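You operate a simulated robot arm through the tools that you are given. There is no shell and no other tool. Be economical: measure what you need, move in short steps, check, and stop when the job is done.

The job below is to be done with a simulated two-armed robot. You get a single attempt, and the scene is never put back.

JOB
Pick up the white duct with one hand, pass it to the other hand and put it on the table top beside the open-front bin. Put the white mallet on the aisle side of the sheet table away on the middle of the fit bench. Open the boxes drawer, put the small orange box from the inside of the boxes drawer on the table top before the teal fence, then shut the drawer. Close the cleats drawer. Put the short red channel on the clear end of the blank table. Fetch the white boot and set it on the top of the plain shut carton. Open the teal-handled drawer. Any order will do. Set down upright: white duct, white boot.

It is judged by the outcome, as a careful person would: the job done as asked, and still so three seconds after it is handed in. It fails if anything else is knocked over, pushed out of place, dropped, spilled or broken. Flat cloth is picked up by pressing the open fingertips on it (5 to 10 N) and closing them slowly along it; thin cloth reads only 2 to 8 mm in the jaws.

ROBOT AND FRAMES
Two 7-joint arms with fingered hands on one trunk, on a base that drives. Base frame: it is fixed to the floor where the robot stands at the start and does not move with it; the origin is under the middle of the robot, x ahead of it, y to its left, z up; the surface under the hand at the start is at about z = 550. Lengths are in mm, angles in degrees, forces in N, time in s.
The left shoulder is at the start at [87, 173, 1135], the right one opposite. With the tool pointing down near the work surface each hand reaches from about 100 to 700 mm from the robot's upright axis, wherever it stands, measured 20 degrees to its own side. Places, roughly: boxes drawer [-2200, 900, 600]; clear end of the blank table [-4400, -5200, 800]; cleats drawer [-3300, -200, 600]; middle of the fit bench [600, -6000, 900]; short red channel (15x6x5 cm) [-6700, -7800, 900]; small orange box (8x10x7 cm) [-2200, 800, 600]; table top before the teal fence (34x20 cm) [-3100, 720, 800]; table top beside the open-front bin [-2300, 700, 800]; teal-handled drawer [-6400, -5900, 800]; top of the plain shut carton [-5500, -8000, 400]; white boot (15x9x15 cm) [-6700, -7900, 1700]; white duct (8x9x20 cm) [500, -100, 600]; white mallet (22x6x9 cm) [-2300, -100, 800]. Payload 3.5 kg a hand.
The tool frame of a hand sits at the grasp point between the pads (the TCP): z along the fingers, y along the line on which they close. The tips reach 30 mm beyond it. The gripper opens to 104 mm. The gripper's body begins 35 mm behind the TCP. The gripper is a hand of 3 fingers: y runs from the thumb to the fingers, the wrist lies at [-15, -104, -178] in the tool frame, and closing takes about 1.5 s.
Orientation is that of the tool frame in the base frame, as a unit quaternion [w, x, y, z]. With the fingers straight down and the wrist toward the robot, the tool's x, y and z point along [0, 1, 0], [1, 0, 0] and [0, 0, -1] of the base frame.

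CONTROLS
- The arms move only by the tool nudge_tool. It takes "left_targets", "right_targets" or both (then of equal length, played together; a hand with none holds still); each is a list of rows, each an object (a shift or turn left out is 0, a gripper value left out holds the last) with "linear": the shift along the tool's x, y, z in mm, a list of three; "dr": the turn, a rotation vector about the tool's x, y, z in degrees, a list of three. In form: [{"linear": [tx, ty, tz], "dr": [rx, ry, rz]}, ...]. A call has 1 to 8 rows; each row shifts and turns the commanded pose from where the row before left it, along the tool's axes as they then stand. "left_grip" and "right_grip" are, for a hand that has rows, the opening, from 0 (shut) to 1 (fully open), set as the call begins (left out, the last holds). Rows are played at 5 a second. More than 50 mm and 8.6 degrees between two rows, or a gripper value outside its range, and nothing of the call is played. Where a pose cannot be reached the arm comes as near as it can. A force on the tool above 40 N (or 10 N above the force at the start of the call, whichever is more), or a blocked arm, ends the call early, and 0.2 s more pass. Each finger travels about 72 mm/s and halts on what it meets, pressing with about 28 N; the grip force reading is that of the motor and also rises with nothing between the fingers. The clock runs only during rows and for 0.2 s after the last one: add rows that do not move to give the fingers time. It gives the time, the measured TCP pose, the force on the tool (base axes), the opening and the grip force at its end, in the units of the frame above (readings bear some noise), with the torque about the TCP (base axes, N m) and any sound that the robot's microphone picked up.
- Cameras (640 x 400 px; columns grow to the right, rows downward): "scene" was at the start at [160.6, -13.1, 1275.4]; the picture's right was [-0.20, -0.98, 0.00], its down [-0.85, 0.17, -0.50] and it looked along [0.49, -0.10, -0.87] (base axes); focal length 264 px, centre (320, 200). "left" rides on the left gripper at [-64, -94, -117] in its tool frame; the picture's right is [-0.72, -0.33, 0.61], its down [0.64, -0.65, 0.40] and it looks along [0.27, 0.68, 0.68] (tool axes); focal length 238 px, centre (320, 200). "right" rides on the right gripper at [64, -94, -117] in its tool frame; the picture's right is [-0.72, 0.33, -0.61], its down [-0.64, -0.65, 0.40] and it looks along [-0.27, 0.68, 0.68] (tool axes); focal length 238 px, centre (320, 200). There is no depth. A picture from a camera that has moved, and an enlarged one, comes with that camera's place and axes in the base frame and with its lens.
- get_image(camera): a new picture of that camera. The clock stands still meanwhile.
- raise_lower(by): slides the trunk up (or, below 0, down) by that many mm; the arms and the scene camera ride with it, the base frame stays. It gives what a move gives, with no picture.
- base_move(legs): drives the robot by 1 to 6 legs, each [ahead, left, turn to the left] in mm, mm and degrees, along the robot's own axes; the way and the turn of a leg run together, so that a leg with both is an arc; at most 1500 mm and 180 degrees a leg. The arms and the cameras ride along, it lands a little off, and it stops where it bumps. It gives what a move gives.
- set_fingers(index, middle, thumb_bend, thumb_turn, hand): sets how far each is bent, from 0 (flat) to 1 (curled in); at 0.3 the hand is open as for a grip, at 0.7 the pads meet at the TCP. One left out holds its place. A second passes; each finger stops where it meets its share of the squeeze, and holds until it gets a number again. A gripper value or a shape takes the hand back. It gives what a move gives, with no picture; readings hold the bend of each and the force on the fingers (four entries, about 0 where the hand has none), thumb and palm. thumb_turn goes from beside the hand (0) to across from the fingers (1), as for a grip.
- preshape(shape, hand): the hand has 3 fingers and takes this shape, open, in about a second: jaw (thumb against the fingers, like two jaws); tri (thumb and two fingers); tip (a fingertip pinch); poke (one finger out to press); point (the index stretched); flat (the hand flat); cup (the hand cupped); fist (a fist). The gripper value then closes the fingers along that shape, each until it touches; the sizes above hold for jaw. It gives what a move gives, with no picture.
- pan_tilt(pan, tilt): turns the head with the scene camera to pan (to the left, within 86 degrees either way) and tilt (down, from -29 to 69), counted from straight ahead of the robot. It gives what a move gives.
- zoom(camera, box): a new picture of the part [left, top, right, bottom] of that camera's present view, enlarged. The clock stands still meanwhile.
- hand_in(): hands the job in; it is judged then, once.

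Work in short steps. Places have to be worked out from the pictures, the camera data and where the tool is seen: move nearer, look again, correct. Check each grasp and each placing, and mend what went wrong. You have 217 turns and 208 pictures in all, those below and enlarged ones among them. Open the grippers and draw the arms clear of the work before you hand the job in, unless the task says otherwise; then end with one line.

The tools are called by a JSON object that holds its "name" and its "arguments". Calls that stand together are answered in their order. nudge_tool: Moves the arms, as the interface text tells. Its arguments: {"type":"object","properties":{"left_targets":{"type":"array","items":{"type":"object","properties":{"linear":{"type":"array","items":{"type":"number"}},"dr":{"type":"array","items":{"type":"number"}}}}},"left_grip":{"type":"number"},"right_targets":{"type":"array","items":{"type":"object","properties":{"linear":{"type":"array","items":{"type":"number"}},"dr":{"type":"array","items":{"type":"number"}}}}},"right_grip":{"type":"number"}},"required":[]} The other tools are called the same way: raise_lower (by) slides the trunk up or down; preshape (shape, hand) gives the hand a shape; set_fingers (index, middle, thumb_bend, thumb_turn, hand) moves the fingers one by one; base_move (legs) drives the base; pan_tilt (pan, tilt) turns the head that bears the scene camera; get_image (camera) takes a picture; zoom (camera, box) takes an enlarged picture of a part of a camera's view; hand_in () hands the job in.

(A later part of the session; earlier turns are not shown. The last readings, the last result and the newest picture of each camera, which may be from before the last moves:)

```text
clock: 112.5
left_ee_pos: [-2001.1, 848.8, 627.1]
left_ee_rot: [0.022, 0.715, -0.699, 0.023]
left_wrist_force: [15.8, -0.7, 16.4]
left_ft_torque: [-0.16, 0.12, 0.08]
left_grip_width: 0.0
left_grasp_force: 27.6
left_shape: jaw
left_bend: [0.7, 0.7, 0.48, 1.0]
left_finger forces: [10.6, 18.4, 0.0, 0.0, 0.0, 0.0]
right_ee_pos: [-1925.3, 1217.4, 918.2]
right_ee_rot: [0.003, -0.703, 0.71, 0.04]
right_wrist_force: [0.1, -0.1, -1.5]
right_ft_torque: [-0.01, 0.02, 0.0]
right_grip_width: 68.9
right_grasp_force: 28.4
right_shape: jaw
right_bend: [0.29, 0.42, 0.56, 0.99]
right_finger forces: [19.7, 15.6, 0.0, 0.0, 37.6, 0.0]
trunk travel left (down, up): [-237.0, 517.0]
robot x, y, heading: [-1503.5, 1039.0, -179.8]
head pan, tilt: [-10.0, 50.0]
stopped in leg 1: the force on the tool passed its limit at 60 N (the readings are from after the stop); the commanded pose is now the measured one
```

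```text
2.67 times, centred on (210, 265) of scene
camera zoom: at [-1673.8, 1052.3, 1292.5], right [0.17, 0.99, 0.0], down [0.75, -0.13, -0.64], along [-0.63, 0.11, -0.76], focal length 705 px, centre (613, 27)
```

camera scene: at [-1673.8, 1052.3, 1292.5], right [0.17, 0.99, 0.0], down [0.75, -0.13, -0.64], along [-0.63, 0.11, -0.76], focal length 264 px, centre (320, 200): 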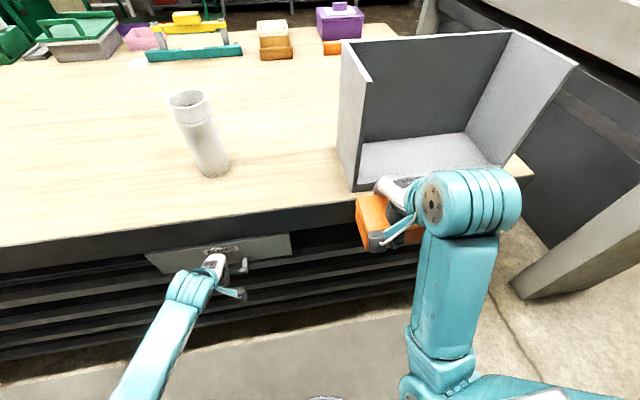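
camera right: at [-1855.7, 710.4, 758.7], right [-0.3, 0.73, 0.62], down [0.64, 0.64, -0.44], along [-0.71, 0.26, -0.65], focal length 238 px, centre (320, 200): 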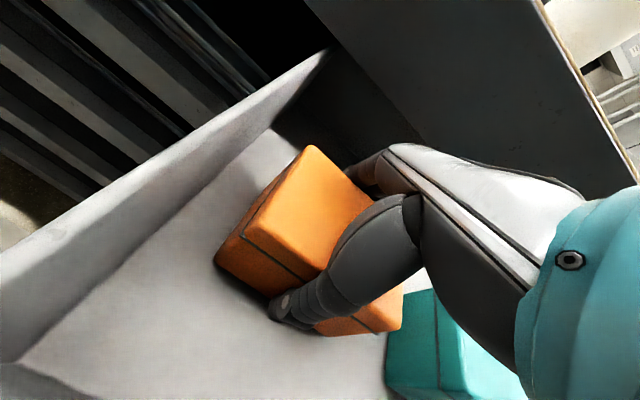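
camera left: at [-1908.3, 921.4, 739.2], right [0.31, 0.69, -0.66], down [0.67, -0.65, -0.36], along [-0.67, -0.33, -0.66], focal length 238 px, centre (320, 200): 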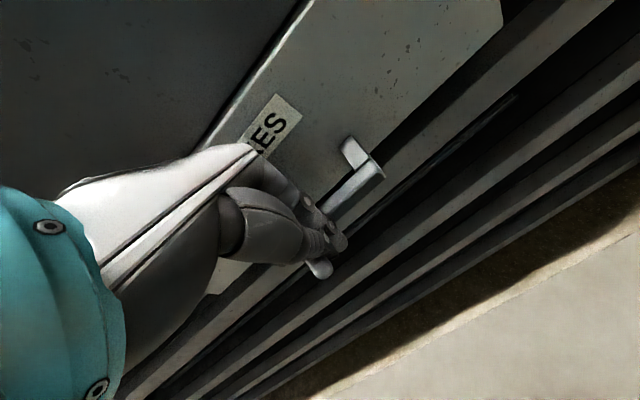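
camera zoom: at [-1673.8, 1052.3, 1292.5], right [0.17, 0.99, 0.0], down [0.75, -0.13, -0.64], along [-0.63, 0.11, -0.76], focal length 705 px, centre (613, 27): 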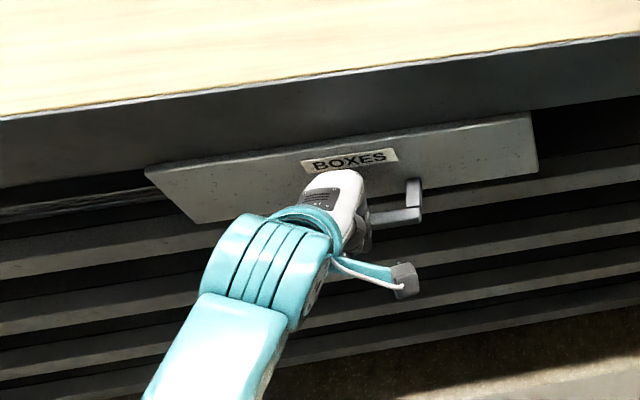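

The drawer is shut, with its front back at x≈-2080. Keeping the orange box in the right hand, I'll back off, raise the trunk and move along to the mallet for the left hand.

{"name": "base_move", "arguments": {"legs": [[-150, 0, 0], [0, 950, 0]]}}

{"name": "raise_lower", "arguments": {"by": 250}}

{"name": "pan_tilt", "arguments": {"pan": 0, "tilt": 35}}

{"name": "get_image", "arguments": {"camera": "scene"}}

```text
clock: 118.4
left_ee_pos: [-1849.6, -99.9, 625.3]
left_ee_rot: [0.02, 0.713, -0.7, 0.024]
left_wrist_force: [-0.4, 0.2, -0.3]
left_ft_torque: [-0.05, -0.02, 0.01]
left_grip_width: 0.0
left_grasp_force: 27.6
left_shape: jaw
left_bend: [0.7, 0.7, 0.49, 1.0]
left_finger forces: [0.1, 0.0, 0.0, 0.0, 0.1, 0.0]
right_ee_pos: [-1773.8, 269.4, 916.9]
right_ee_rot: [0.002, -0.702, 0.711, 0.04]
right_wrist_force: [0.6, -0.2, -1.8]
right_ft_torque: [0.0, 0.01, 0.01]
right_grip_width: 69.0
right_grasp_force: 27.6
right_shape: jaw
right_bend: [0.29, 0.42, 0.56, 0.99]
right_finger forces: [19.9, 15.6, 0.0, 0.0, 37.6, 0.1]
trunk travel left (down, up): [-237.0, 517.0]
robot x, y, heading: [-1352.9, 88.8, 179.8]
head pan, tilt: [-10.0, 50.0]
```

```text
clock: 121.0
left_ee_pos: [-1849.5, -99.2, 875.5]
left_ee_rot: [0.021, 0.713, -0.7, 0.024]
left_wrist_force: [-0.2, 0.1, -1.0]
left_ft_torque: [0.0, -0.01, 0.02]
left_grip_width: 0.1
left_grasp_force: 28.3
left_shape: jaw
left_bend: [0.7, 0.7, 0.49, 1.0]
left_finger forces: [0.0, 0.0, 0.1, 0.1, 0.0, 0.0]
right_ee_pos: [-1774.8, 269.4, 1167.1]
right_ee_rot: [0.003, -0.702, 0.711, 0.04]
right_wrist_force: [-0.2, 0.7, -1.8]
right_ft_torque: [0.0, 0.01, 0.0]
right_grip_width: 69.2
right_grasp_force: 27.7
right_shape: jaw
right_bend: [0.29, 0.42, 0.56, 0.99]
right_finger forces: [19.7, 15.5, 0.0, 0.1, 37.5, 0.0]
trunk travel left (down, up): [-487.0, 267.0]
robot x, y, heading: [-1347.5, 89.4, 179.8]
head pan, tilt: [-10.0, 50.0]
```

```text
clock: 121.8
left_ee_pos: [-1849.8, -99.9, 874.8]
left_ee_rot: [0.021, 0.713, -0.7, 0.025]
left_wrist_force: [0.1, -0.5, -0.2]
left_ft_torque: [0.0, 0.0, 0.02]
left_grip_width: 0.0
left_grasp_force: 28.1
left_shape: jaw
left_bend: [0.7, 0.7, 0.49, 1.0]
left_finger forces: [0.0, 0.0, 0.0, 0.1, 0.0, 0.0]
right_ee_pos: [-1773.0, 268.8, 1166.9]
right_ee_rot: [0.003, -0.703, 0.71, 0.039]
right_wrist_force: [-0.4, 0.5, -1.5]
right_ft_torque: [0.01, 0.01, -0.01]
right_grip_width: 69.2
right_grasp_force: 27.8
right_shape: jaw
right_bend: [0.29, 0.42, 0.56, 0.99]
right_finger forces: [19.8, 15.6, 0.0, 0.0, 37.5, 0.1]
trunk travel left (down, up): [-487.0, 267.0]
robot x, y, heading: [-1350.5, 89.4, 179.7]
head pan, tilt: [0.0, 35.0]
```

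```text
145 pictures are left
camera scene: at [-1462.9, 89.6, 1566.9], right [0.0, 1.0, 0.0], down [0.57, 0.0, -0.82], along [-0.82, 0.0, -0.57], focal length 264 px, centre (320, 200)
```

scene: 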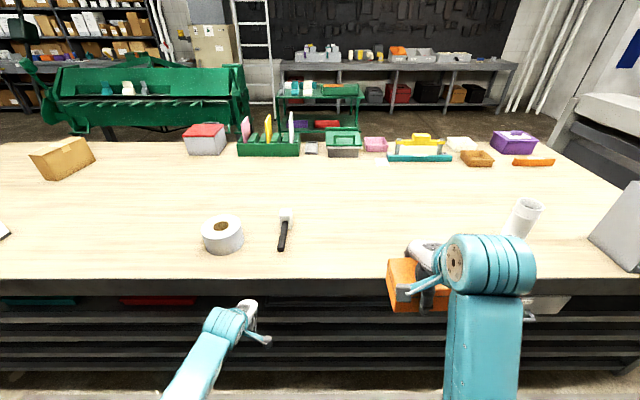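

The mallet lies along x from about -2218 (handle end) to -2420, at y≈-65. I'll raise the left hand, open it, and drive in for a closer look.

{"name": "nudge_tool", "arguments": {"left_targets": [{"linear": [0, 0, -40]}, {"linear": [0, 0, -40]}, {"linear": [0, 0, 0]}], "left_grip": 1}}

{"name": "base_move", "arguments": {"legs": [[390, 0, 0]]}}

{"name": "pan_tilt", "arguments": {"pan": 10, "tilt": 50}}

{"name": "get_image", "arguments": {"camera": "left"}}

{"name": "get_image", "arguments": {"camera": "scene"}}

```text
clock: 122.6
left_ee_pos: [-1851.4, -94.1, 955.2]
left_ee_rot: [0.02, 0.713, -0.701, 0.024]
left_wrist_force: [0.3, -0.5, -0.2]
left_ft_torque: [0.01, 0.0, 0.03]
left_grip_width: 103.5
left_grasp_force: 0.1
left_shape: jaw
left_bend: [0.3, 0.3, 0.3, 0.98]
left_finger forces: [0.1, 0.0, 0.0, 0.0, 0.1, 0.0]
right_ee_pos: [-1773.2, 269.6, 1166.6]
right_ee_rot: [0.004, -0.702, 0.711, 0.041]
right_wrist_force: [-0.4, 0.7, -2.2]
right_ft_torque: [-0.01, -0.01, -0.01]
right_grip_width: 69.1
right_grasp_force: 27.8
right_shape: jaw
right_bend: [0.29, 0.42, 0.56, 0.99]
right_finger forces: [19.8, 15.5, 0.1, 0.1, 37.5, 0.0]
trunk travel left (down, up): [-487.0, 267.0]
robot x, y, heading: [-1351.9, 88.6, 179.7]
head pan, tilt: [0.0, 35.0]
```

```text
clock: 125.0
left_ee_pos: [-2241.5, -94.5, 953.7]
left_ee_rot: [0.02, 0.713, -0.7, 0.025]
left_wrist_force: [-0.5, 1.0, -0.1]
left_ft_torque: [-0.02, 0.0, 0.02]
left_grip_width: 103.6
left_grasp_force: 0.0
left_shape: jaw
left_bend: [0.3, 0.3, 0.3, 0.98]
left_finger forces: [0.0, 0.0, 0.0, 0.0, 0.0, 0.1]
right_ee_pos: [-2165.2, 269.8, 1167.6]
right_ee_rot: [0.004, -0.702, 0.711, 0.04]
right_wrist_force: [-0.5, 0.5, -1.7]
right_ft_torque: [-0.04, 0.03, 0.02]
right_grip_width: 69.1
right_grasp_force: 28.0
right_shape: jaw
right_bend: [0.29, 0.42, 0.56, 0.99]
right_finger forces: [19.9, 15.6, 0.0, 0.1, 37.5, 0.0]
trunk travel left (down, up): [-487.0, 267.0]
robot x, y, heading: [-1743.1, 89.0, 180.2]
head pan, tilt: [0.0, 35.0]
```

```text
clock: 125.8
left_ee_pos: [-2240.9, -94.7, 956.3]
left_ee_rot: [0.02, 0.713, -0.701, 0.024]
left_wrist_force: [0.4, 0.7, -0.6]
left_ft_torque: [-0.01, -0.03, 0.02]
left_grip_width: 103.7
left_grasp_force: 0.1
left_shape: jaw
left_bend: [0.3, 0.3, 0.3, 0.98]
left_finger forces: [0.0, 0.0, 0.0, 0.1, 0.1, 0.0]
right_ee_pos: [-2164.7, 271.7, 1167.7]
right_ee_rot: [0.003, -0.702, 0.711, 0.041]
right_wrist_force: [0.1, -0.3, -2.0]
right_ft_torque: [0.01, 0.02, 0.01]
right_grip_width: 69.5
right_grasp_force: 27.7
right_shape: jaw
right_bend: [0.29, 0.42, 0.56, 0.99]
right_finger forces: [19.9, 15.6, 0.0, 0.0, 37.4, 0.0]
trunk travel left (down, up): [-487.0, 267.0]
robot x, y, heading: [-1740.3, 89.9, 180.1]
head pan, tilt: [10.0, 50.0]
```

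```text
144 pictures are left
camera left: at [-2148.8, -21.7, 1067.0], right [0.32, 0.69, -0.66], down [0.67, -0.65, -0.36], along [-0.67, -0.32, -0.66], focal length 238 px, centre (320, 200)
```

left: 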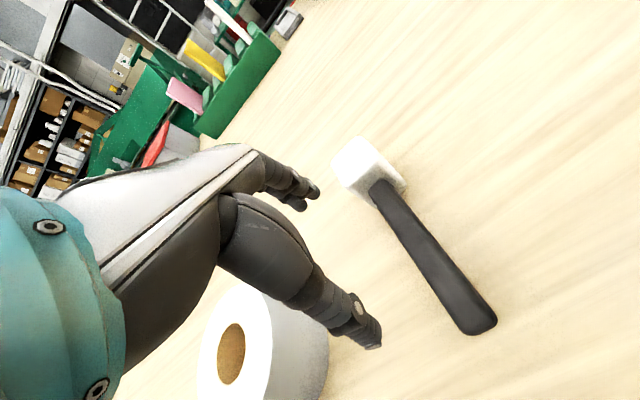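

```text
143 pictures are left
camera scene: at [-1840.9, 76.6, 1545.3], right [-0.17, 0.98, 0.0], down [0.75, 0.13, -0.64], along [-0.63, -0.11, -0.77], focal length 264 px, centre (320, 200)
```

scene: 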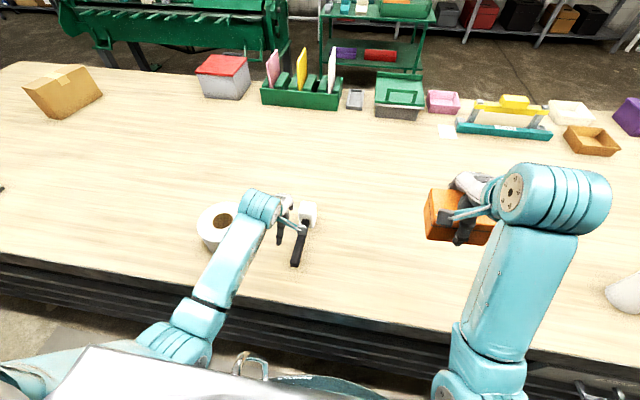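

The mallet's handle runs along x at y≈-56, probably raised about 45 mm off the table with its head standing. I'll yaw the left hand 90° so it closes across the handle, then re-check.

{"name": "nudge_tool", "arguments": {"left_targets": [{"dr": [0, 0, 8.2]}, {"dr": [0, 0, 8.2]}, {"dr": [0, 0, 8.2]}, {"dr": [0, 0, 8.2]}, {"dr": [0, 0, 8.2]}, {"dr": [0, 0, 8.2]}, {"dr": [0, 0, 8.2]}, {"dr": [0, 0, 8.2]}]}}

{"name": "nudge_tool", "arguments": {"left_targets": [{"dr": [0, 0, 8.2]}, {"dr": [0, 0, 8.2]}, {"dr": [0, 0, 8.0]}, {"linear": [0, 0, 0]}]}}

{"name": "get_image", "arguments": {"camera": "left"}}

{"name": "get_image", "arguments": {"camera": "scene"}}

```text
clock: 127.6
left_ee_pos: [-2241.2, -94.1, 955.0]
left_ee_rot: [-0.003, -0.22, 0.975, -0.032]
left_wrist_force: [-0.1, 0.2, 0.0]
left_ft_torque: [-0.04, 0.0, -0.01]
left_grip_width: 103.6
left_grasp_force: 0.0
left_shape: jaw
left_bend: [0.3, 0.3, 0.3, 0.98]
left_finger forces: [0.0, 0.0, 0.0, 0.0, 0.0, 0.1]
right_ee_pos: [-2164.8, 270.3, 1167.8]
right_ee_rot: [0.003, -0.702, 0.711, 0.041]
right_wrist_force: [-0.6, -0.2, -2.9]
right_ft_torque: [0.0, -0.03, 0.0]
right_grip_width: 69.0
right_grasp_force: 27.9
right_shape: jaw
right_bend: [0.29, 0.42, 0.56, 0.99]
right_finger forces: [19.8, 15.7, 0.0, 0.0, 37.2, 0.1]
trunk travel left (down, up): [-487.0, 267.0]
robot x, y, heading: [-1743.3, 90.9, 179.8]
head pan, tilt: [10.0, 50.0]
```

```text
clock: 128.6
left_ee_pos: [-2239.8, -94.2, 954.3]
left_ee_rot: [0.004, -0.009, 0.999, -0.032]
left_wrist_force: [-0.1, -0.2, -0.1]
left_ft_torque: [-0.03, 0.01, -0.02]
left_grip_width: 103.9
left_grasp_force: 0.1
left_shape: jaw
left_bend: [0.3, 0.3, 0.3, 0.98]
left_finger forces: [0.1, 0.0, 0.0, 0.0, 0.1, 0.1]
right_ee_pos: [-2163.7, 270.3, 1166.6]
right_ee_rot: [0.003, -0.702, 0.711, 0.041]
right_wrist_force: [-0.1, 0.1, -2.0]
right_ft_torque: [-0.03, 0.01, -0.01]
right_grip_width: 68.9
right_grasp_force: 27.8
right_shape: jaw
right_bend: [0.29, 0.42, 0.56, 0.99]
right_finger forces: [19.8, 15.6, 0.0, 0.0, 37.4, 0.0]
trunk travel left (down, up): [-487.0, 267.0]
robot x, y, heading: [-1741.3, 89.5, 180.1]
head pan, tilt: [10.0, 50.0]
```

```text
142 pictures are left
camera left: at [-2176.2, -180.1, 1077.0], right [0.73, -0.35, -0.59], down [-0.63, -0.69, -0.37], along [-0.28, 0.64, -0.72], focal length 238 px, centre (320, 200)
```

left: 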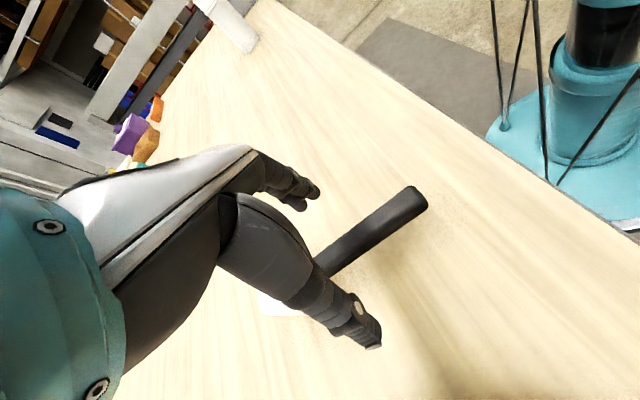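

```text
141 pictures are left
camera scene: at [-1840.8, 76.3, 1545.2], right [-0.17, 0.98, 0.0], down [0.75, 0.13, -0.64], along [-0.63, -0.11, -0.77], focal length 264 px, centre (320, 200)
```

scene: 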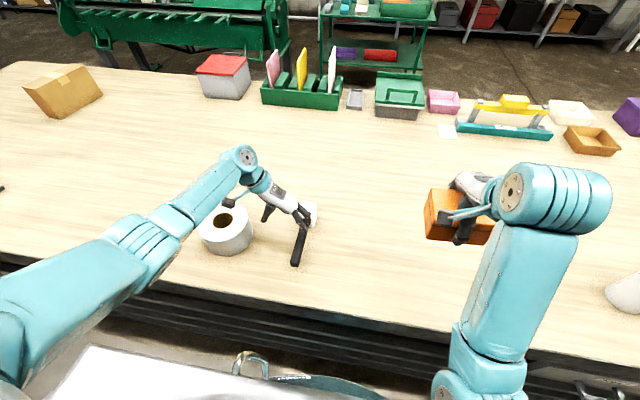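

The handle end is at about z 846, confirming the raised handle. I'll align over it at x≈-2275 and descend.

{"name": "nudge_tool", "arguments": {"left_targets": [{"linear": [18, 22, 0]}, {"linear": [18, 22, 0]}, {"linear": [0, 0, 30]}, {"linear": [0, 0, 30]}, {"linear": [0, 0, 25]}, {"linear": [0, 0, 23]}, {"linear": [0, 0, 0]}]}}

{"name": "get_image", "arguments": {"camera": "left"}}

{"name": "zoom", "arguments": {"camera": "scene", "box": [200, 140, 360, 280]}}

```text
clock: 130.2
left_ee_pos: [-2227.6, -48.6, 866.0]
left_ee_rot: [0.002, -0.009, 0.999, -0.031]
left_wrist_force: [0.4, -0.2, -0.4]
left_ft_torque: [0.0, -0.01, -0.02]
left_grip_width: 104.1
left_grasp_force: 0.2
left_shape: jaw
left_bend: [0.3, 0.3, 0.3, 0.98]
left_finger forces: [0.0, 0.0, 0.0, 0.1, 0.0, 0.1]
left hand out of reach, approached as far as the arm can: row 3, 4, 5, 6
right_ee_pos: [-2164.5, 270.6, 1168.0]
right_ee_rot: [0.004, -0.702, 0.711, 0.041]
right_wrist_force: [0.1, 0.3, -2.8]
right_ft_torque: [0.0, -0.01, -0.01]
right_grip_width: 69.1
right_grasp_force: 28.1
right_shape: jaw
right_bend: [0.29, 0.42, 0.56, 0.99]
right_finger forces: [19.7, 15.6, 0.0, 0.0, 37.3, 0.0]
trunk travel left (down, up): [-487.0, 267.0]
robot x, y, heading: [-1742.1, 87.0, 179.9]
head pan, tilt: [10.0, 50.0]
```

```text
140 pictures are left
camera left: at [-2163.0, -133.4, 988.7], right [0.73, -0.35, -0.59], down [-0.63, -0.69, -0.36], along [-0.28, 0.63, -0.72], focal length 238 px, centre (320, 200)
```

left: 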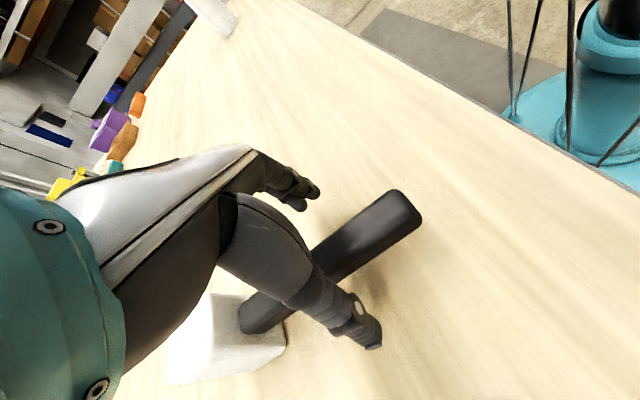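

```text
2.86 times, centred on (280, 210) of scene
camera zoom: at [-1841.1, 76.4, 1545.2], right [-0.17, 0.98, 0.0], down [0.75, 0.13, -0.64], along [-0.63, -0.11, -0.77], focal length 756 px, centre (434, 171)
```

zoom: 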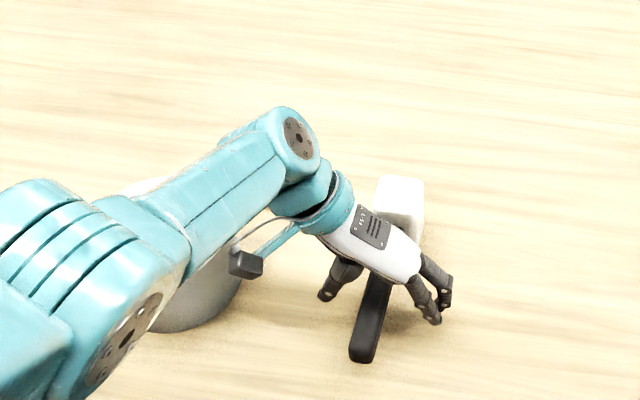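

The arm is at its reach limit, so I'll drive 40 mm in and lower with the trunk.

{"name": "base_move", "arguments": {"legs": [[40, 0, 0]]}}

{"name": "raise_lower", "arguments": {"by": -22}}

{"name": "get_image", "arguments": {"camera": "left"}}

```text
clock: 131.1
left_ee_pos: [-2268.2, -47.8, 864.4]
left_ee_rot: [0.002, -0.009, 0.999, -0.031]
left_wrist_force: [0.9, 0.1, 0.2]
left_ft_torque: [-0.01, 0.01, 0.0]
left_grip_width: 103.7
left_grasp_force: 0.0
left_shape: jaw
left_bend: [0.3, 0.3, 0.3, 0.98]
left_finger forces: [0.1, 0.1, 0.1, 0.1, 0.0, 0.0]
right_ee_pos: [-2205.5, 271.0, 1167.0]
right_ee_rot: [0.004, -0.702, 0.711, 0.041]
right_wrist_force: [-0.5, -0.5, -2.7]
right_ft_torque: [-0.01, 0.0, 0.0]
right_grip_width: 69.2
right_grasp_force: 27.9
right_shape: jaw
right_bend: [0.29, 0.42, 0.56, 0.99]
right_finger forces: [19.8, 15.8, 0.1, 0.0, 37.2, 0.1]
trunk travel left (down, up): [-487.0, 267.0]
robot x, y, heading: [-1782.2, 88.2, 180.2]
head pan, tilt: [10.0, 50.0]
```

```text
clock: 131.8
left_ee_pos: [-2267.4, -47.9, 844.5]
left_ee_rot: [0.002, -0.01, 0.999, -0.032]
left_wrist_force: [0.6, 0.4, 0.5]
left_ft_torque: [-0.02, 0.02, -0.01]
left_grip_width: 104.0
left_grasp_force: 0.1
left_shape: jaw
left_bend: [0.3, 0.3, 0.3, 0.98]
left_finger forces: [0.0, 0.1, 0.0, 0.1, 0.0, 0.0]
right_ee_pos: [-2203.6, 270.5, 1146.5]
right_ee_rot: [0.002, -0.702, 0.711, 0.04]
right_wrist_force: [-0.2, -0.4, -2.4]
right_ft_torque: [0.0, 0.01, 0.0]
right_grip_width: 69.0
right_grasp_force: 28.4
right_shape: jaw
right_bend: [0.29, 0.42, 0.56, 0.99]
right_finger forces: [19.8, 15.5, 0.0, 0.1, 37.4, 0.0]
trunk travel left (down, up): [-465.0, 289.0]
robot x, y, heading: [-1777.6, 89.4, 180.2]
head pan, tilt: [10.0, 50.0]
```

```text
138 pictures are left
camera left: at [-2202.4, -133.3, 967.2], right [0.73, -0.35, -0.59], down [-0.63, -0.69, -0.36], along [-0.28, 0.63, -0.72], focal length 238 px, centre (320, 200)
```

left: 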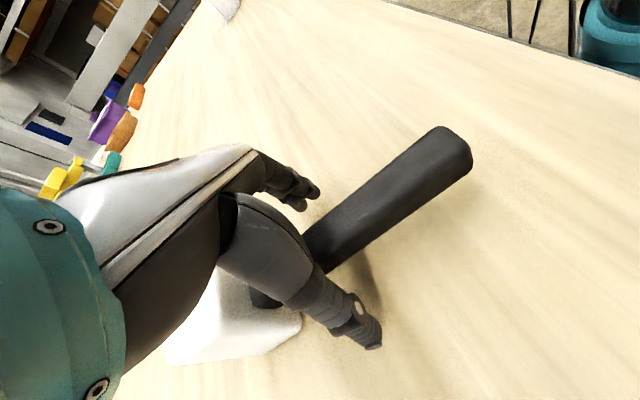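

The handle lies between thumb and fingers, close to the head. I'll close the left hand and then lift slightly to check.

{"name": "nudge_tool", "arguments": {"left_targets": [{"linear": [0, 0, 0]}, {"linear": [0, 0, 0]}, {"linear": [0, 0, 0]}, {"linear": [0, 0, 0]}, {"linear": [0, 0, 0]}, {"linear": [0, 0, 0]}, {"linear": [0, 0, 0]}, {"linear": [0, 0, 0]}], "left_grip": 0}}

{"name": "raise_lower", "arguments": {"by": 60}}

{"name": "get_image", "arguments": {"camera": "left"}}

```text
clock: 133.6
left_ee_pos: [-2267.4, -48.3, 844.5]
left_ee_rot: [0.002, -0.01, 0.999, -0.032]
left_wrist_force: [-1.1, -0.5, 0.3]
left_ft_torque: [-0.08, -0.01, 0.06]
left_grip_width: 16.5
left_grasp_force: 28.0
left_shape: jaw
left_bend: [0.71, 0.7, 0.76, 1.0]
left_finger forces: [14.3, 4.3, 0.0, 0.0, 21.8, 0.0]
right_ee_pos: [-2204.4, 269.2, 1145.9]
right_ee_rot: [0.004, -0.702, 0.711, 0.041]
right_wrist_force: [0.2, 0.7, -2.4]
right_ft_torque: [-0.01, -0.01, -0.01]
right_grip_width: 68.7
right_grasp_force: 28.1
right_shape: jaw
right_bend: [0.29, 0.42, 0.56, 0.99]
right_finger forces: [19.7, 15.6, 0.1, 0.0, 37.3, 0.0]
trunk travel left (down, up): [-465.0, 289.0]
robot x, y, heading: [-1780.2, 92.2, 180.1]
head pan, tilt: [10.0, 50.0]
```

```text
clock: 134.6
left_ee_pos: [-2266.9, -47.3, 906.2]
left_ee_rot: [0.002, -0.009, 0.999, -0.032]
left_wrist_force: [-0.1, 0.3, -3.9]
left_ft_torque: [0.0, -0.26, -0.02]
left_grip_width: 15.7
left_grasp_force: 28.3
left_shape: jaw
left_bend: [0.72, 0.7, 0.78, 1.0]
left_finger forces: [13.6, 5.2, 0.1, 0.0, 22.4, 0.0]
right_ee_pos: [-2204.8, 270.3, 1205.4]
right_ee_rot: [0.004, -0.702, 0.711, 0.041]
right_wrist_force: [-0.7, 1.3, -1.5]
right_ft_torque: [-0.03, -0.01, -0.01]
right_grip_width: 69.5
right_grasp_force: 28.3
right_shape: jaw
right_bend: [0.29, 0.42, 0.56, 0.99]
right_finger forces: [19.7, 15.6, 0.0, 0.0, 37.2, 0.1]
trunk travel left (down, up): [-525.0, 229.0]
robot x, y, heading: [-1784.9, 92.1, 179.9]
head pan, tilt: [10.0, 50.0]
```

```text
137 pictures are left
camera left: at [-2202.0, -133.3, 1028.3], right [0.73, -0.35, -0.59], down [-0.63, -0.69, -0.36], along [-0.28, 0.63, -0.72], focal length 238 px, centre (320, 200)
```

left: 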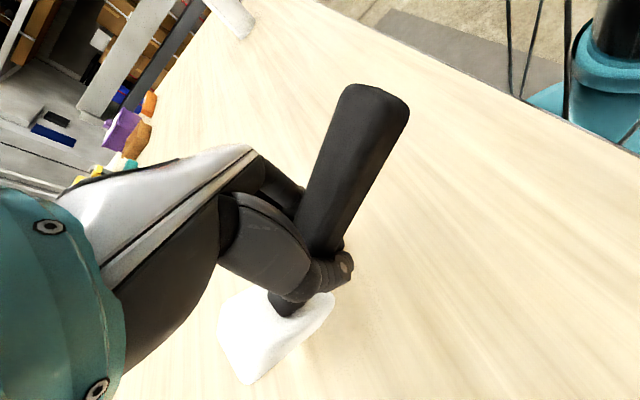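

The mallet is held (about 4 N), with its head drooping a bit. I'll raise more, back out, and turn left to travel around the table's left end.

{"name": "raise_lower", "arguments": {"by": 90}}

{"name": "base_move", "arguments": {"legs": [[-500, 0, 0], [0, 0, 90]]}}

{"name": "pan_tilt", "arguments": {"pan": -20, "tilt": 25}}

{"name": "get_image", "arguments": {"camera": "scene"}}

```text
clock: 135.8
left_ee_pos: [-2267.3, -48.0, 1001.8]
left_ee_rot: [-0.004, -0.009, 0.999, -0.032]
left_wrist_force: [0.3, 0.2, -2.5]
left_ft_torque: [0.05, -0.24, 0.0]
left_grip_width: 16.0
left_grasp_force: 27.7
left_shape: jaw
left_bend: [0.72, 0.7, 0.78, 1.0]
left_finger forces: [13.4, 5.2, 0.0, 0.1, 22.4, 0.0]
right_ee_pos: [-2205.4, 269.6, 1295.5]
right_ee_rot: [0.003, -0.701, 0.712, 0.041]
right_wrist_force: [0.1, 1.1, -1.8]
right_ft_torque: [0.01, 0.02, -0.01]
right_grip_width: 69.2
right_grasp_force: 28.0
right_shape: jaw
right_bend: [0.29, 0.42, 0.56, 0.99]
right_finger forces: [19.7, 15.6, 0.0, 0.0, 37.3, 0.1]
trunk travel left (down, up): [-615.0, 139.0]
robot x, y, heading: [-1782.3, 88.6, 179.8]
head pan, tilt: [10.0, 50.0]
```

```text
clock: 142.6
left_ee_pos: [-1142.5, -396.8, 1001.3]
left_ee_rot: [-0.02, 0.714, -0.7, 0.025]
left_wrist_force: [-0.6, 0.7, -3.6]
left_ft_torque: [0.22, 0.05, 0.02]
left_grip_width: 15.4
left_grasp_force: 28.4
left_shape: jaw
left_bend: [0.72, 0.7, 0.79, 1.0]
left_finger forces: [13.0, 5.2, 0.0, 0.0, 22.1, 0.0]
right_ee_pos: [-1459.2, -334.4, 1294.4]
right_ee_rot: [0.026, 0.999, -0.005, -0.032]
right_wrist_force: [0.1, 0.3, -1.1]
right_ft_torque: [-0.01, 0.01, 0.01]
right_grip_width: 69.0
right_grasp_force: 27.7
right_shape: jaw
right_bend: [0.29, 0.42, 0.56, 0.99]
right_finger forces: [18.7, 15.4, 0.0, 0.0, 35.2, 0.0]
trunk travel left (down, up): [-615.0, 139.0]
robot x, y, heading: [-1277.4, 92.6, -89.9]
head pan, tilt: [10.0, 50.0]
```

```text
clock: 143.5
left_ee_pos: [-1143.0, -396.9, 1000.1]
left_ee_rot: [-0.021, 0.714, -0.7, 0.026]
left_wrist_force: [-0.8, -1.3, -3.2]
left_ft_torque: [0.21, 0.02, -0.01]
left_grip_width: 15.5
left_grasp_force: 28.2
left_shape: jaw
left_bend: [0.72, 0.7, 0.79, 1.0]
left_finger forces: [12.9, 5.1, 0.1, 0.1, 22.0, 0.0]
right_ee_pos: [-1460.7, -333.9, 1294.5]
right_ee_rot: [0.026, 0.999, -0.006, -0.031]
right_wrist_force: [0.3, 0.2, -2.1]
right_ft_torque: [-0.01, -0.01, 0.01]
right_grip_width: 69.1
right_grasp_force: 28.5
right_shape: jaw
right_bend: [0.29, 0.43, 0.56, 0.99]
right_finger forces: [18.9, 15.4, 0.0, 0.0, 35.2, 0.0]
trunk travel left (down, up): [-615.0, 139.0]
robot x, y, heading: [-1281.6, 90.2, -90.2]
head pan, tilt: [-20.0, 25.0]
```

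```text
136 pictures are left
camera scene: at [-1312.8, -8.8, 1711.0], right [-0.94, 0.34, 0.0], down [0.14, 0.4, -0.91], along [-0.31, -0.85, -0.42], focal length 264 px, centre (320, 200)
```

scene: 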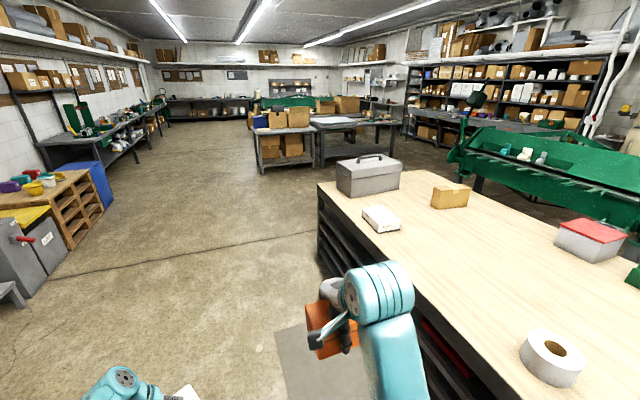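

I need to see the aisle behind the table. I'll pan right toward it.

{"name": "pan_tilt", "arguments": {"pan": -62, "tilt": 18}}

{"name": "get_image", "arguments": {"camera": "scene"}}

```text
clock: 144.6
left_ee_pos: [-1142.0, -396.8, 1001.6]
left_ee_rot: [-0.02, 0.713, -0.7, 0.026]
left_wrist_force: [0.2, 0.5, -3.3]
left_ft_torque: [0.24, 0.03, -0.03]
left_grip_width: 15.4
left_grasp_force: 27.5
left_shape: jaw
left_bend: [0.72, 0.7, 0.79, 1.0]
left_finger forces: [12.8, 5.1, 0.0, 0.0, 22.2, 0.0]
right_ee_pos: [-1459.9, -333.0, 1295.0]
right_ee_rot: [0.025, 0.999, -0.005, -0.031]
right_wrist_force: [0.1, -0.4, -1.5]
right_ft_torque: [-0.03, 0.05, 0.0]
right_grip_width: 68.8
right_grasp_force: 28.4
right_shape: jaw
right_bend: [0.29, 0.43, 0.56, 0.99]
right_finger forces: [18.8, 15.4, 0.0, 0.0, 35.1, 0.0]
trunk travel left (down, up): [-615.0, 139.0]
robot x, y, heading: [-1280.7, 91.6, -89.7]
head pan, tilt: [-62.0, 18.0]
```

```text
135 pictures are left
camera scene: at [-1363.7, 33.9, 1722.4], right [-0.47, 0.88, 0.0], down [0.27, 0.15, -0.95], along [-0.84, -0.45, -0.31], focal length 264 px, centre (320, 200)
```

scene: 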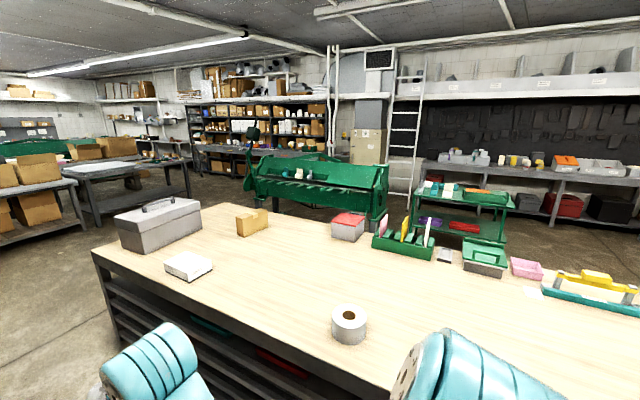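

The aisle behind the table is wide (the brake stands near x≈-5000). I'll drive around the left end of the table.

{"name": "base_move", "arguments": {"legs": [[1380, 0, 0], [1380, 0, 0], [0, 0, -90], [1350, 0, 0], [1300, 0, 0], [0, 0, -90]]}}

{"name": "pan_tilt", "arguments": {"pan": -20, "tilt": 20}}

{"name": "get_image", "arguments": {"camera": "scene"}}

```text
clock: 173.5
left_ee_pos: [-4340.1, -2803.3, 1001.6]
left_ee_rot: [0.006, -0.008, 1.0, -0.027]
left_wrist_force: [4.9, 3.4, 3.3]
left_ft_torque: [-0.29, 0.0, 0.25]
left_grip_width: 12.4
left_grasp_force: 28.2
left_shape: jaw
left_bend: [0.71, 0.7, 0.81, 1.0]
left_finger forces: [6.5, 3.7, 0.1, 0.1, 11.7, 3.9]
right_ee_pos: [-4282.1, -2490.1, 1293.6]
right_ee_rot: [0.004, -0.703, 0.71, 0.04]
right_wrist_force: [-0.9, 0.9, -2.9]
right_ft_torque: [-0.02, 0.02, -0.02]
right_grip_width: 68.5
right_grasp_force: 28.1
right_shape: jaw
right_bend: [0.3, 0.43, 0.56, 0.99]
right_finger forces: [17.8, 15.2, 0.0, 0.0, 33.4, 0.1]
trunk travel left (down, up): [-615.0, 139.0]
robot x, y, heading: [-3858.6, -2672.8, -179.8]
head pan, tilt: [-62.0, 18.0]
stopped in leg 5: the force on the tool passed its limit at 47 N (the readings are from after the stop); the commanded pose is now the measured one
```

```text
clock: 174.6
left_ee_pos: [-4338.5, -2804.2, 1001.0]
left_ee_rot: [0.003, -0.009, 1.0, -0.027]
left_wrist_force: [5.4, 3.3, 0.7]
left_ft_torque: [-0.08, -0.16, 0.17]
left_grip_width: 12.2
left_grasp_force: 27.5
left_shape: jaw
left_bend: [0.71, 0.7, 0.81, 1.0]
left_finger forces: [5.4, 5.3, 0.0, 0.0, 10.3, 4.5]
right_ee_pos: [-4279.7, -2492.0, 1295.1]
right_ee_rot: [0.004, -0.703, 0.71, 0.041]
right_wrist_force: [-0.3, -0.2, -1.5]
right_ft_torque: [-0.01, 0.04, 0.02]
right_grip_width: 68.8
right_grasp_force: 28.0
right_shape: jaw
right_bend: [0.3, 0.43, 0.56, 0.99]
right_finger forces: [17.7, 15.2, 0.0, 0.1, 33.5, 0.0]
trunk travel left (down, up): [-615.0, 139.0]
robot x, y, heading: [-3860.8, -2676.9, -179.9]
head pan, tilt: [-20.0, 20.0]
```

```text
134 pictures are left
camera scene: at [-3957.8, -2639.4, 1719.2], right [0.34, 0.94, 0.0], down [0.32, -0.12, -0.94], along [-0.88, 0.32, -0.34], focal length 264 px, centre (320, 200)
```

scene: 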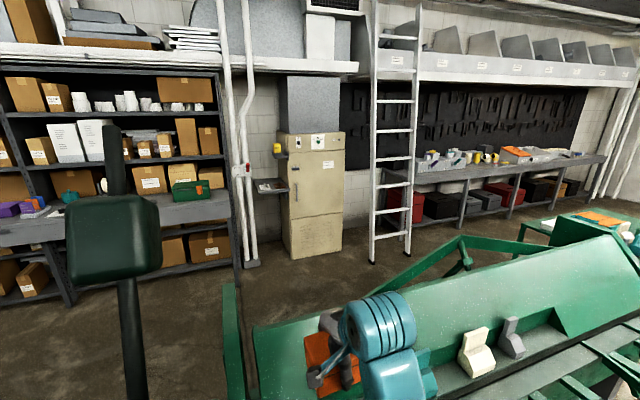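

The mallet touched something on the green brake, which is nearer than I judged. I'll check the left camera before backing off.

{"name": "get_image", "arguments": {"camera": "left"}}

{"name": "base_move", "arguments": {"legs": [[-150, 0, 0]]}}

{"name": "get_image", "arguments": {"camera": "left"}}

{"name": "pan_tilt", "arguments": {"pan": -40, "tilt": 45}}

{"name": "get_image", "arguments": {"camera": "scene"}}

```text
133 pictures are left
camera left: at [-4274.4, -2891.9, 1123.3], right [0.73, -0.35, -0.59], down [-0.63, -0.69, -0.37], along [-0.28, 0.64, -0.72], focal length 238 px, centre (320, 200)
```

left: 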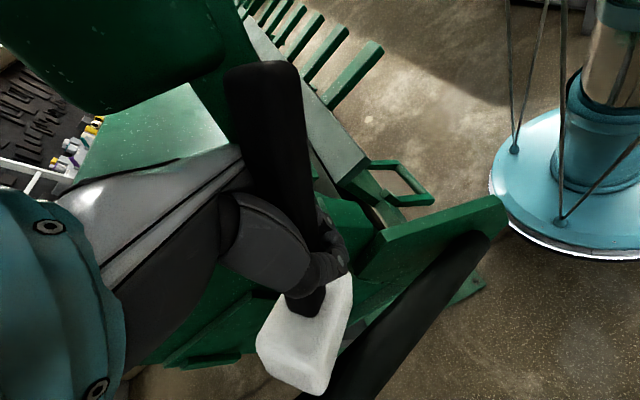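

```text
clock: 176.0
left_ee_pos: [-4191.6, -2805.0, 1001.5]
left_ee_rot: [0.004, -0.009, 1.0, -0.028]
left_wrist_force: [0.2, 0.0, -3.7]
left_ft_torque: [0.05, -0.18, 0.0]
left_grip_width: 11.9
left_grasp_force: 28.0
left_shape: jaw
left_bend: [0.71, 0.7, 0.81, 1.0]
left_finger forces: [3.4, 4.6, 0.1, 0.0, 7.1, 3.3]
right_ee_pos: [-4133.1, -2491.4, 1296.2]
right_ee_rot: [0.004, -0.703, 0.71, 0.04]
right_wrist_force: [0.1, 0.9, -1.7]
right_ft_torque: [0.01, 0.03, -0.02]
right_grip_width: 68.5
right_grasp_force: 28.4
right_shape: jaw
right_bend: [0.3, 0.43, 0.56, 0.99]
right_finger forces: [17.8, 15.2, 0.0, 0.0, 33.5, 0.0]
trunk travel left (down, up): [-615.0, 139.0]
robot x, y, heading: [-3711.8, -2673.1, -179.8]
head pan, tilt: [-20.0, 20.0]
```

```text
132 pictures are left
camera left: at [-4126.4, -2892.2, 1122.8], right [0.73, -0.35, -0.59], down [-0.63, -0.68, -0.37], along [-0.27, 0.64, -0.72], focal length 238 px, centre (320, 200)
```

left: 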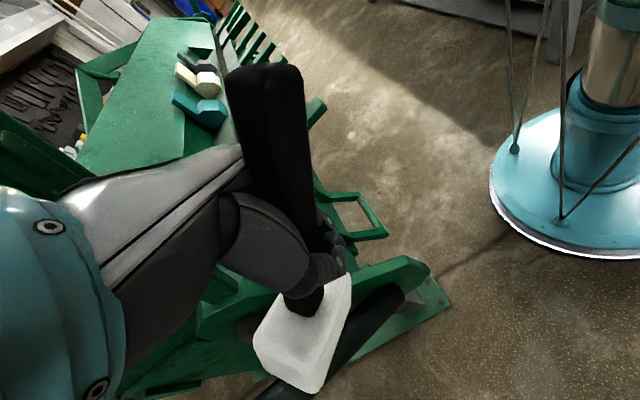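

```text
clock: 176.8
left_ee_pos: [-4191.8, -2805.2, 1000.7]
left_ee_rot: [0.004, -0.009, 1.0, -0.026]
left_wrist_force: [0.0, 0.2, -3.3]
left_ft_torque: [0.05, -0.19, -0.04]
left_grip_width: 12.0
left_grasp_force: 27.7
left_shape: jaw
left_bend: [0.71, 0.7, 0.81, 1.0]
left_finger forces: [3.4, 4.6, 0.0, 0.0, 7.0, 3.2]
right_ee_pos: [-4132.0, -2492.5, 1295.5]
right_ee_rot: [0.006, -0.703, 0.71, 0.04]
right_wrist_force: [0.1, -0.1, -2.3]
right_ft_torque: [0.01, 0.0, 0.01]
right_grip_width: 68.6
right_grasp_force: 28.7
right_shape: jaw
right_bend: [0.3, 0.43, 0.56, 0.99]
right_finger forces: [17.7, 15.2, 0.1, 0.0, 33.6, 0.1]
trunk travel left (down, up): [-615.0, 139.0]
robot x, y, heading: [-3707.1, -2672.2, -179.8]
head pan, tilt: [-40.0, 45.0]
```

```text
131 pictures are left
camera scene: at [-3785.1, -2619.8, 1680.5], right [0.64, 0.77, 0.0], down [0.54, -0.45, -0.71], along [-0.54, 0.45, -0.71], focal length 264 px, centre (320, 200)
```

scene: 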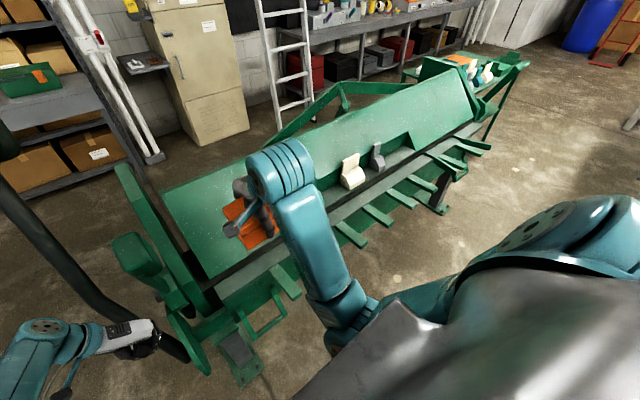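

Nothing appears displaced; the brake's near side is at x≈-4350 and the aisle runs from there to about -3250. I'll turn right and drive along the aisle.

{"name": "base_move", "arguments": {"legs": [[0, 0, -90], [1200, 40, 0]]}}

{"name": "pan_tilt", "arguments": {"pan": -15, "tilt": 25}}

{"name": "get_image", "arguments": {"camera": "scene"}}

```text
clock: 178.5
left_ee_pos: [-4207.7, -2710.6, 992.2]
left_ee_rot: [0.008, 0.101, 0.994, -0.041]
left_wrist_force: [-0.2, 0.7, -3.3]
left_ft_torque: [0.01, -0.21, -0.03]
left_grip_width: 11.7
left_grasp_force: 28.4
left_shape: jaw
left_bend: [0.71, 0.7, 0.81, 1.0]
left_finger forces: [0.1, 3.7, 0.0, 0.0, 1.0, 1.5]
right_ee_pos: [-4072.1, -2394.1, 1295.3]
right_ee_rot: [0.01, -0.61, 0.792, 0.04]
right_wrist_force: [0.4, 0.9, -2.1]
right_ft_torque: [-0.07, 0.02, -0.01]
right_grip_width: 68.4
right_grasp_force: 28.2
right_shape: jaw
right_bend: [0.3, 0.43, 0.56, 0.99]
right_finger forces: [18.0, 15.3, 0.1, 0.0, 33.7, 0.1]
trunk travel left (down, up): [-615.0, 139.0]
robot x, y, heading: [-3708.3, -2674.1, 165.7]
head pan, tilt: [-40.0, 45.0]
stopped in leg 1: the robot was blocked; the commanded pose is now the measured one
```

```text
clock: 179.3
left_ee_pos: [-4207.1, -2710.5, 991.3]
left_ee_rot: [0.009, 0.104, 0.994, -0.038]
left_wrist_force: [-0.4, -0.2, -3.3]
left_ft_torque: [0.02, -0.22, -0.03]
left_grip_width: 11.9
left_grasp_force: 27.7
left_shape: jaw
left_bend: [0.71, 0.7, 0.81, 1.0]
left_finger forces: [0.0, 3.6, 0.0, 0.1, 1.0, 1.6]
right_ee_pos: [-4072.9, -2397.3, 1296.7]
right_ee_rot: [0.011, -0.608, 0.793, 0.041]
right_wrist_force: [0.7, 0.1, -1.5]
right_ft_torque: [0.01, -0.01, 0.0]
right_grip_width: 68.3
right_grasp_force: 27.4
right_shape: jaw
right_bend: [0.3, 0.43, 0.56, 0.99]
right_finger forces: [18.0, 15.3, 0.1, 0.0, 33.7, 0.0]
trunk travel left (down, up): [-615.0, 139.0]
robot x, y, heading: [-3706.3, -2670.4, 165.5]
head pan, tilt: [-15.0, 25.0]
```

```text
130 pictures are left
camera scene: at [-3800.8, -2629.9, 1711.1], right [0.49, 0.87, 0.0], down [0.37, -0.2, -0.91], along [-0.79, 0.45, -0.42], focal length 264 px, centre (320, 200)
```

scene: 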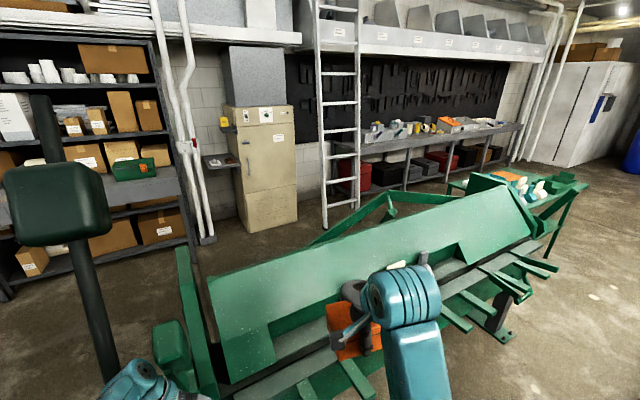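

The left arm caught the brake's lever. I'll reverse that turn, back away, and check the mallet.

{"name": "base_move", "arguments": {"legs": [[0, 0, 14], [-450, 0, 0]]}}

{"name": "get_image", "arguments": {"camera": "left"}}

{"name": "get_image", "arguments": {"camera": "scene"}}

```text
clock: 182.9
left_ee_pos: [-3739.0, -2826.9, 993.0]
left_ee_rot: [0.012, -0.019, 0.999, -0.037]
left_wrist_force: [0.5, -1.4, -3.3]
left_ft_torque: [0.04, -0.17, 0.02]
left_grip_width: 11.9
left_grasp_force: 28.2
left_shape: jaw
left_bend: [0.71, 0.7, 0.81, 1.0]
left_finger forces: [0.0, 3.7, 0.0, 0.0, 1.0, 1.7]
right_ee_pos: [-3683.5, -2492.9, 1294.5]
right_ee_rot: [0.004, -0.701, 0.712, 0.04]
right_wrist_force: [0.6, 0.0, -1.8]
right_ft_torque: [0.0, 0.01, -0.02]
right_grip_width: 68.5
right_grasp_force: 27.9
right_shape: jaw
right_bend: [0.3, 0.43, 0.56, 0.99]
right_finger forces: [17.7, 15.0, 0.0, 0.0, 33.3, 0.0]
trunk travel left (down, up): [-615.0, 139.0]
robot x, y, heading: [-3262.9, -2675.8, 179.7]
head pan, tilt: [-15.0, 25.0]
```

```text
129 pictures are left
camera left: at [-3674.3, -2910.2, 1117.5], right [0.75, -0.34, -0.57], down [-0.61, -0.7, -0.37], along [-0.28, 0.62, -0.73], focal length 238 px, centre (320, 200)
```

left: 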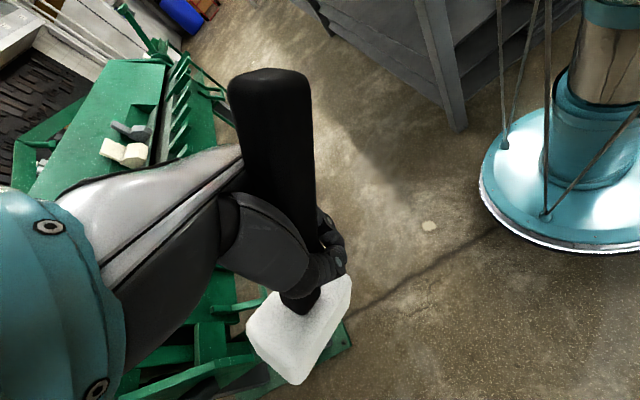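

```text
128 pictures are left
camera scene: at [-3363.5, -2650.3, 1711.0], right [0.26, 0.97, 0.0], down [0.41, -0.11, -0.91], along [-0.87, 0.24, -0.42], focal length 264 px, centre (320, 200)
```

scene: 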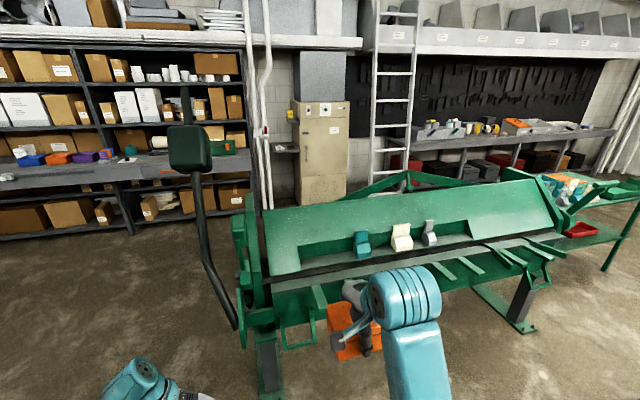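

The mallet is still held. From here the room to turn is clear; I'll turn right into the aisle and go along x≈-3720.

{"name": "nudge_tool", "arguments": {"left_targets": [{"linear": [0, 0, 0]}, {"linear": [0, 0, 0]}, {"linear": [0, 0, 0]}], "left_grip": 0}}

{"name": "base_move", "arguments": {"legs": [[190, 0, 0], [0, 0, -90], [300, 270, 0], [1000, 0, 0]]}}

{"name": "get_image", "arguments": {"camera": "scene"}}

```text
clock: 183.7
left_ee_pos: [-3738.1, -2827.3, 993.0]
left_ee_rot: [0.012, -0.019, 0.999, -0.038]
left_wrist_force: [-0.4, -0.4, -3.4]
left_ft_torque: [0.03, -0.14, 0.0]
left_grip_width: 11.7
left_grasp_force: 27.7
left_shape: jaw
left_bend: [0.71, 0.7, 0.81, 1.0]
left_finger forces: [0.0, 3.7, 0.0, 0.0, 1.1, 1.6]
right_ee_pos: [-3683.0, -2491.9, 1294.0]
right_ee_rot: [0.005, -0.7, 0.713, 0.04]
right_wrist_force: [1.2, 0.5, -2.2]
right_ft_torque: [0.0, 0.01, -0.03]
right_grip_width: 68.2
right_grasp_force: 28.1
right_shape: jaw
right_bend: [0.3, 0.43, 0.56, 0.99]
right_finger forces: [17.7, 15.1, 0.1, 0.0, 33.3, 0.0]
trunk travel left (down, up): [-615.0, 139.0]
robot x, y, heading: [-3263.9, -2673.5, 179.9]
head pan, tilt: [-15.0, 25.0]
```

```text
clock: 196.0
left_ee_pos: [-3850.6, -892.7, 992.6]
left_ee_rot: [-0.018, 0.698, 0.715, -0.035]
left_wrist_force: [0.6, -0.5, -2.6]
left_ft_torque: [-0.16, -0.05, 0.0]
left_grip_width: 11.9
left_grasp_force: 27.9
left_shape: jaw
left_bend: [0.71, 0.7, 0.81, 1.0]
left_finger forces: [0.1, 3.4, 0.0, 0.0, 1.2, 1.5]
right_ee_pos: [-3516.4, -951.2, 1295.1]
right_ee_rot: [0.032, 0.014, 0.999, 0.025]
right_wrist_force: [-0.1, 0.3, -1.3]
right_ft_torque: [-0.03, 0.0, 0.0]
right_grip_width: 68.2
right_grasp_force: 27.9
right_shape: jaw
right_bend: [0.3, 0.43, 0.56, 0.99]
right_finger forces: [16.8, 15.0, 0.1, 0.1, 31.7, 0.0]
trunk travel left (down, up): [-615.0, 139.0]
robot x, y, heading: [-3703.5, -1376.4, 89.0]
head pan, tilt: [-15.0, 25.0]
```

```text
127 pictures are left
camera scene: at [-3680.5, -1271.0, 1711.1], right [0.96, -0.27, 0.0], down [-0.12, -0.41, -0.91], along [0.25, 0.87, -0.42], focal length 264 px, centre (320, 200)
```

scene: 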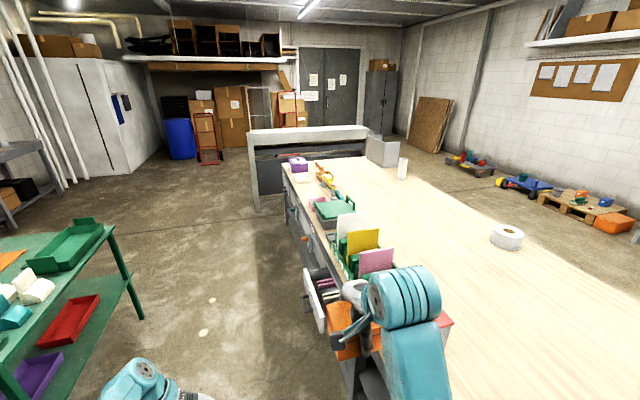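

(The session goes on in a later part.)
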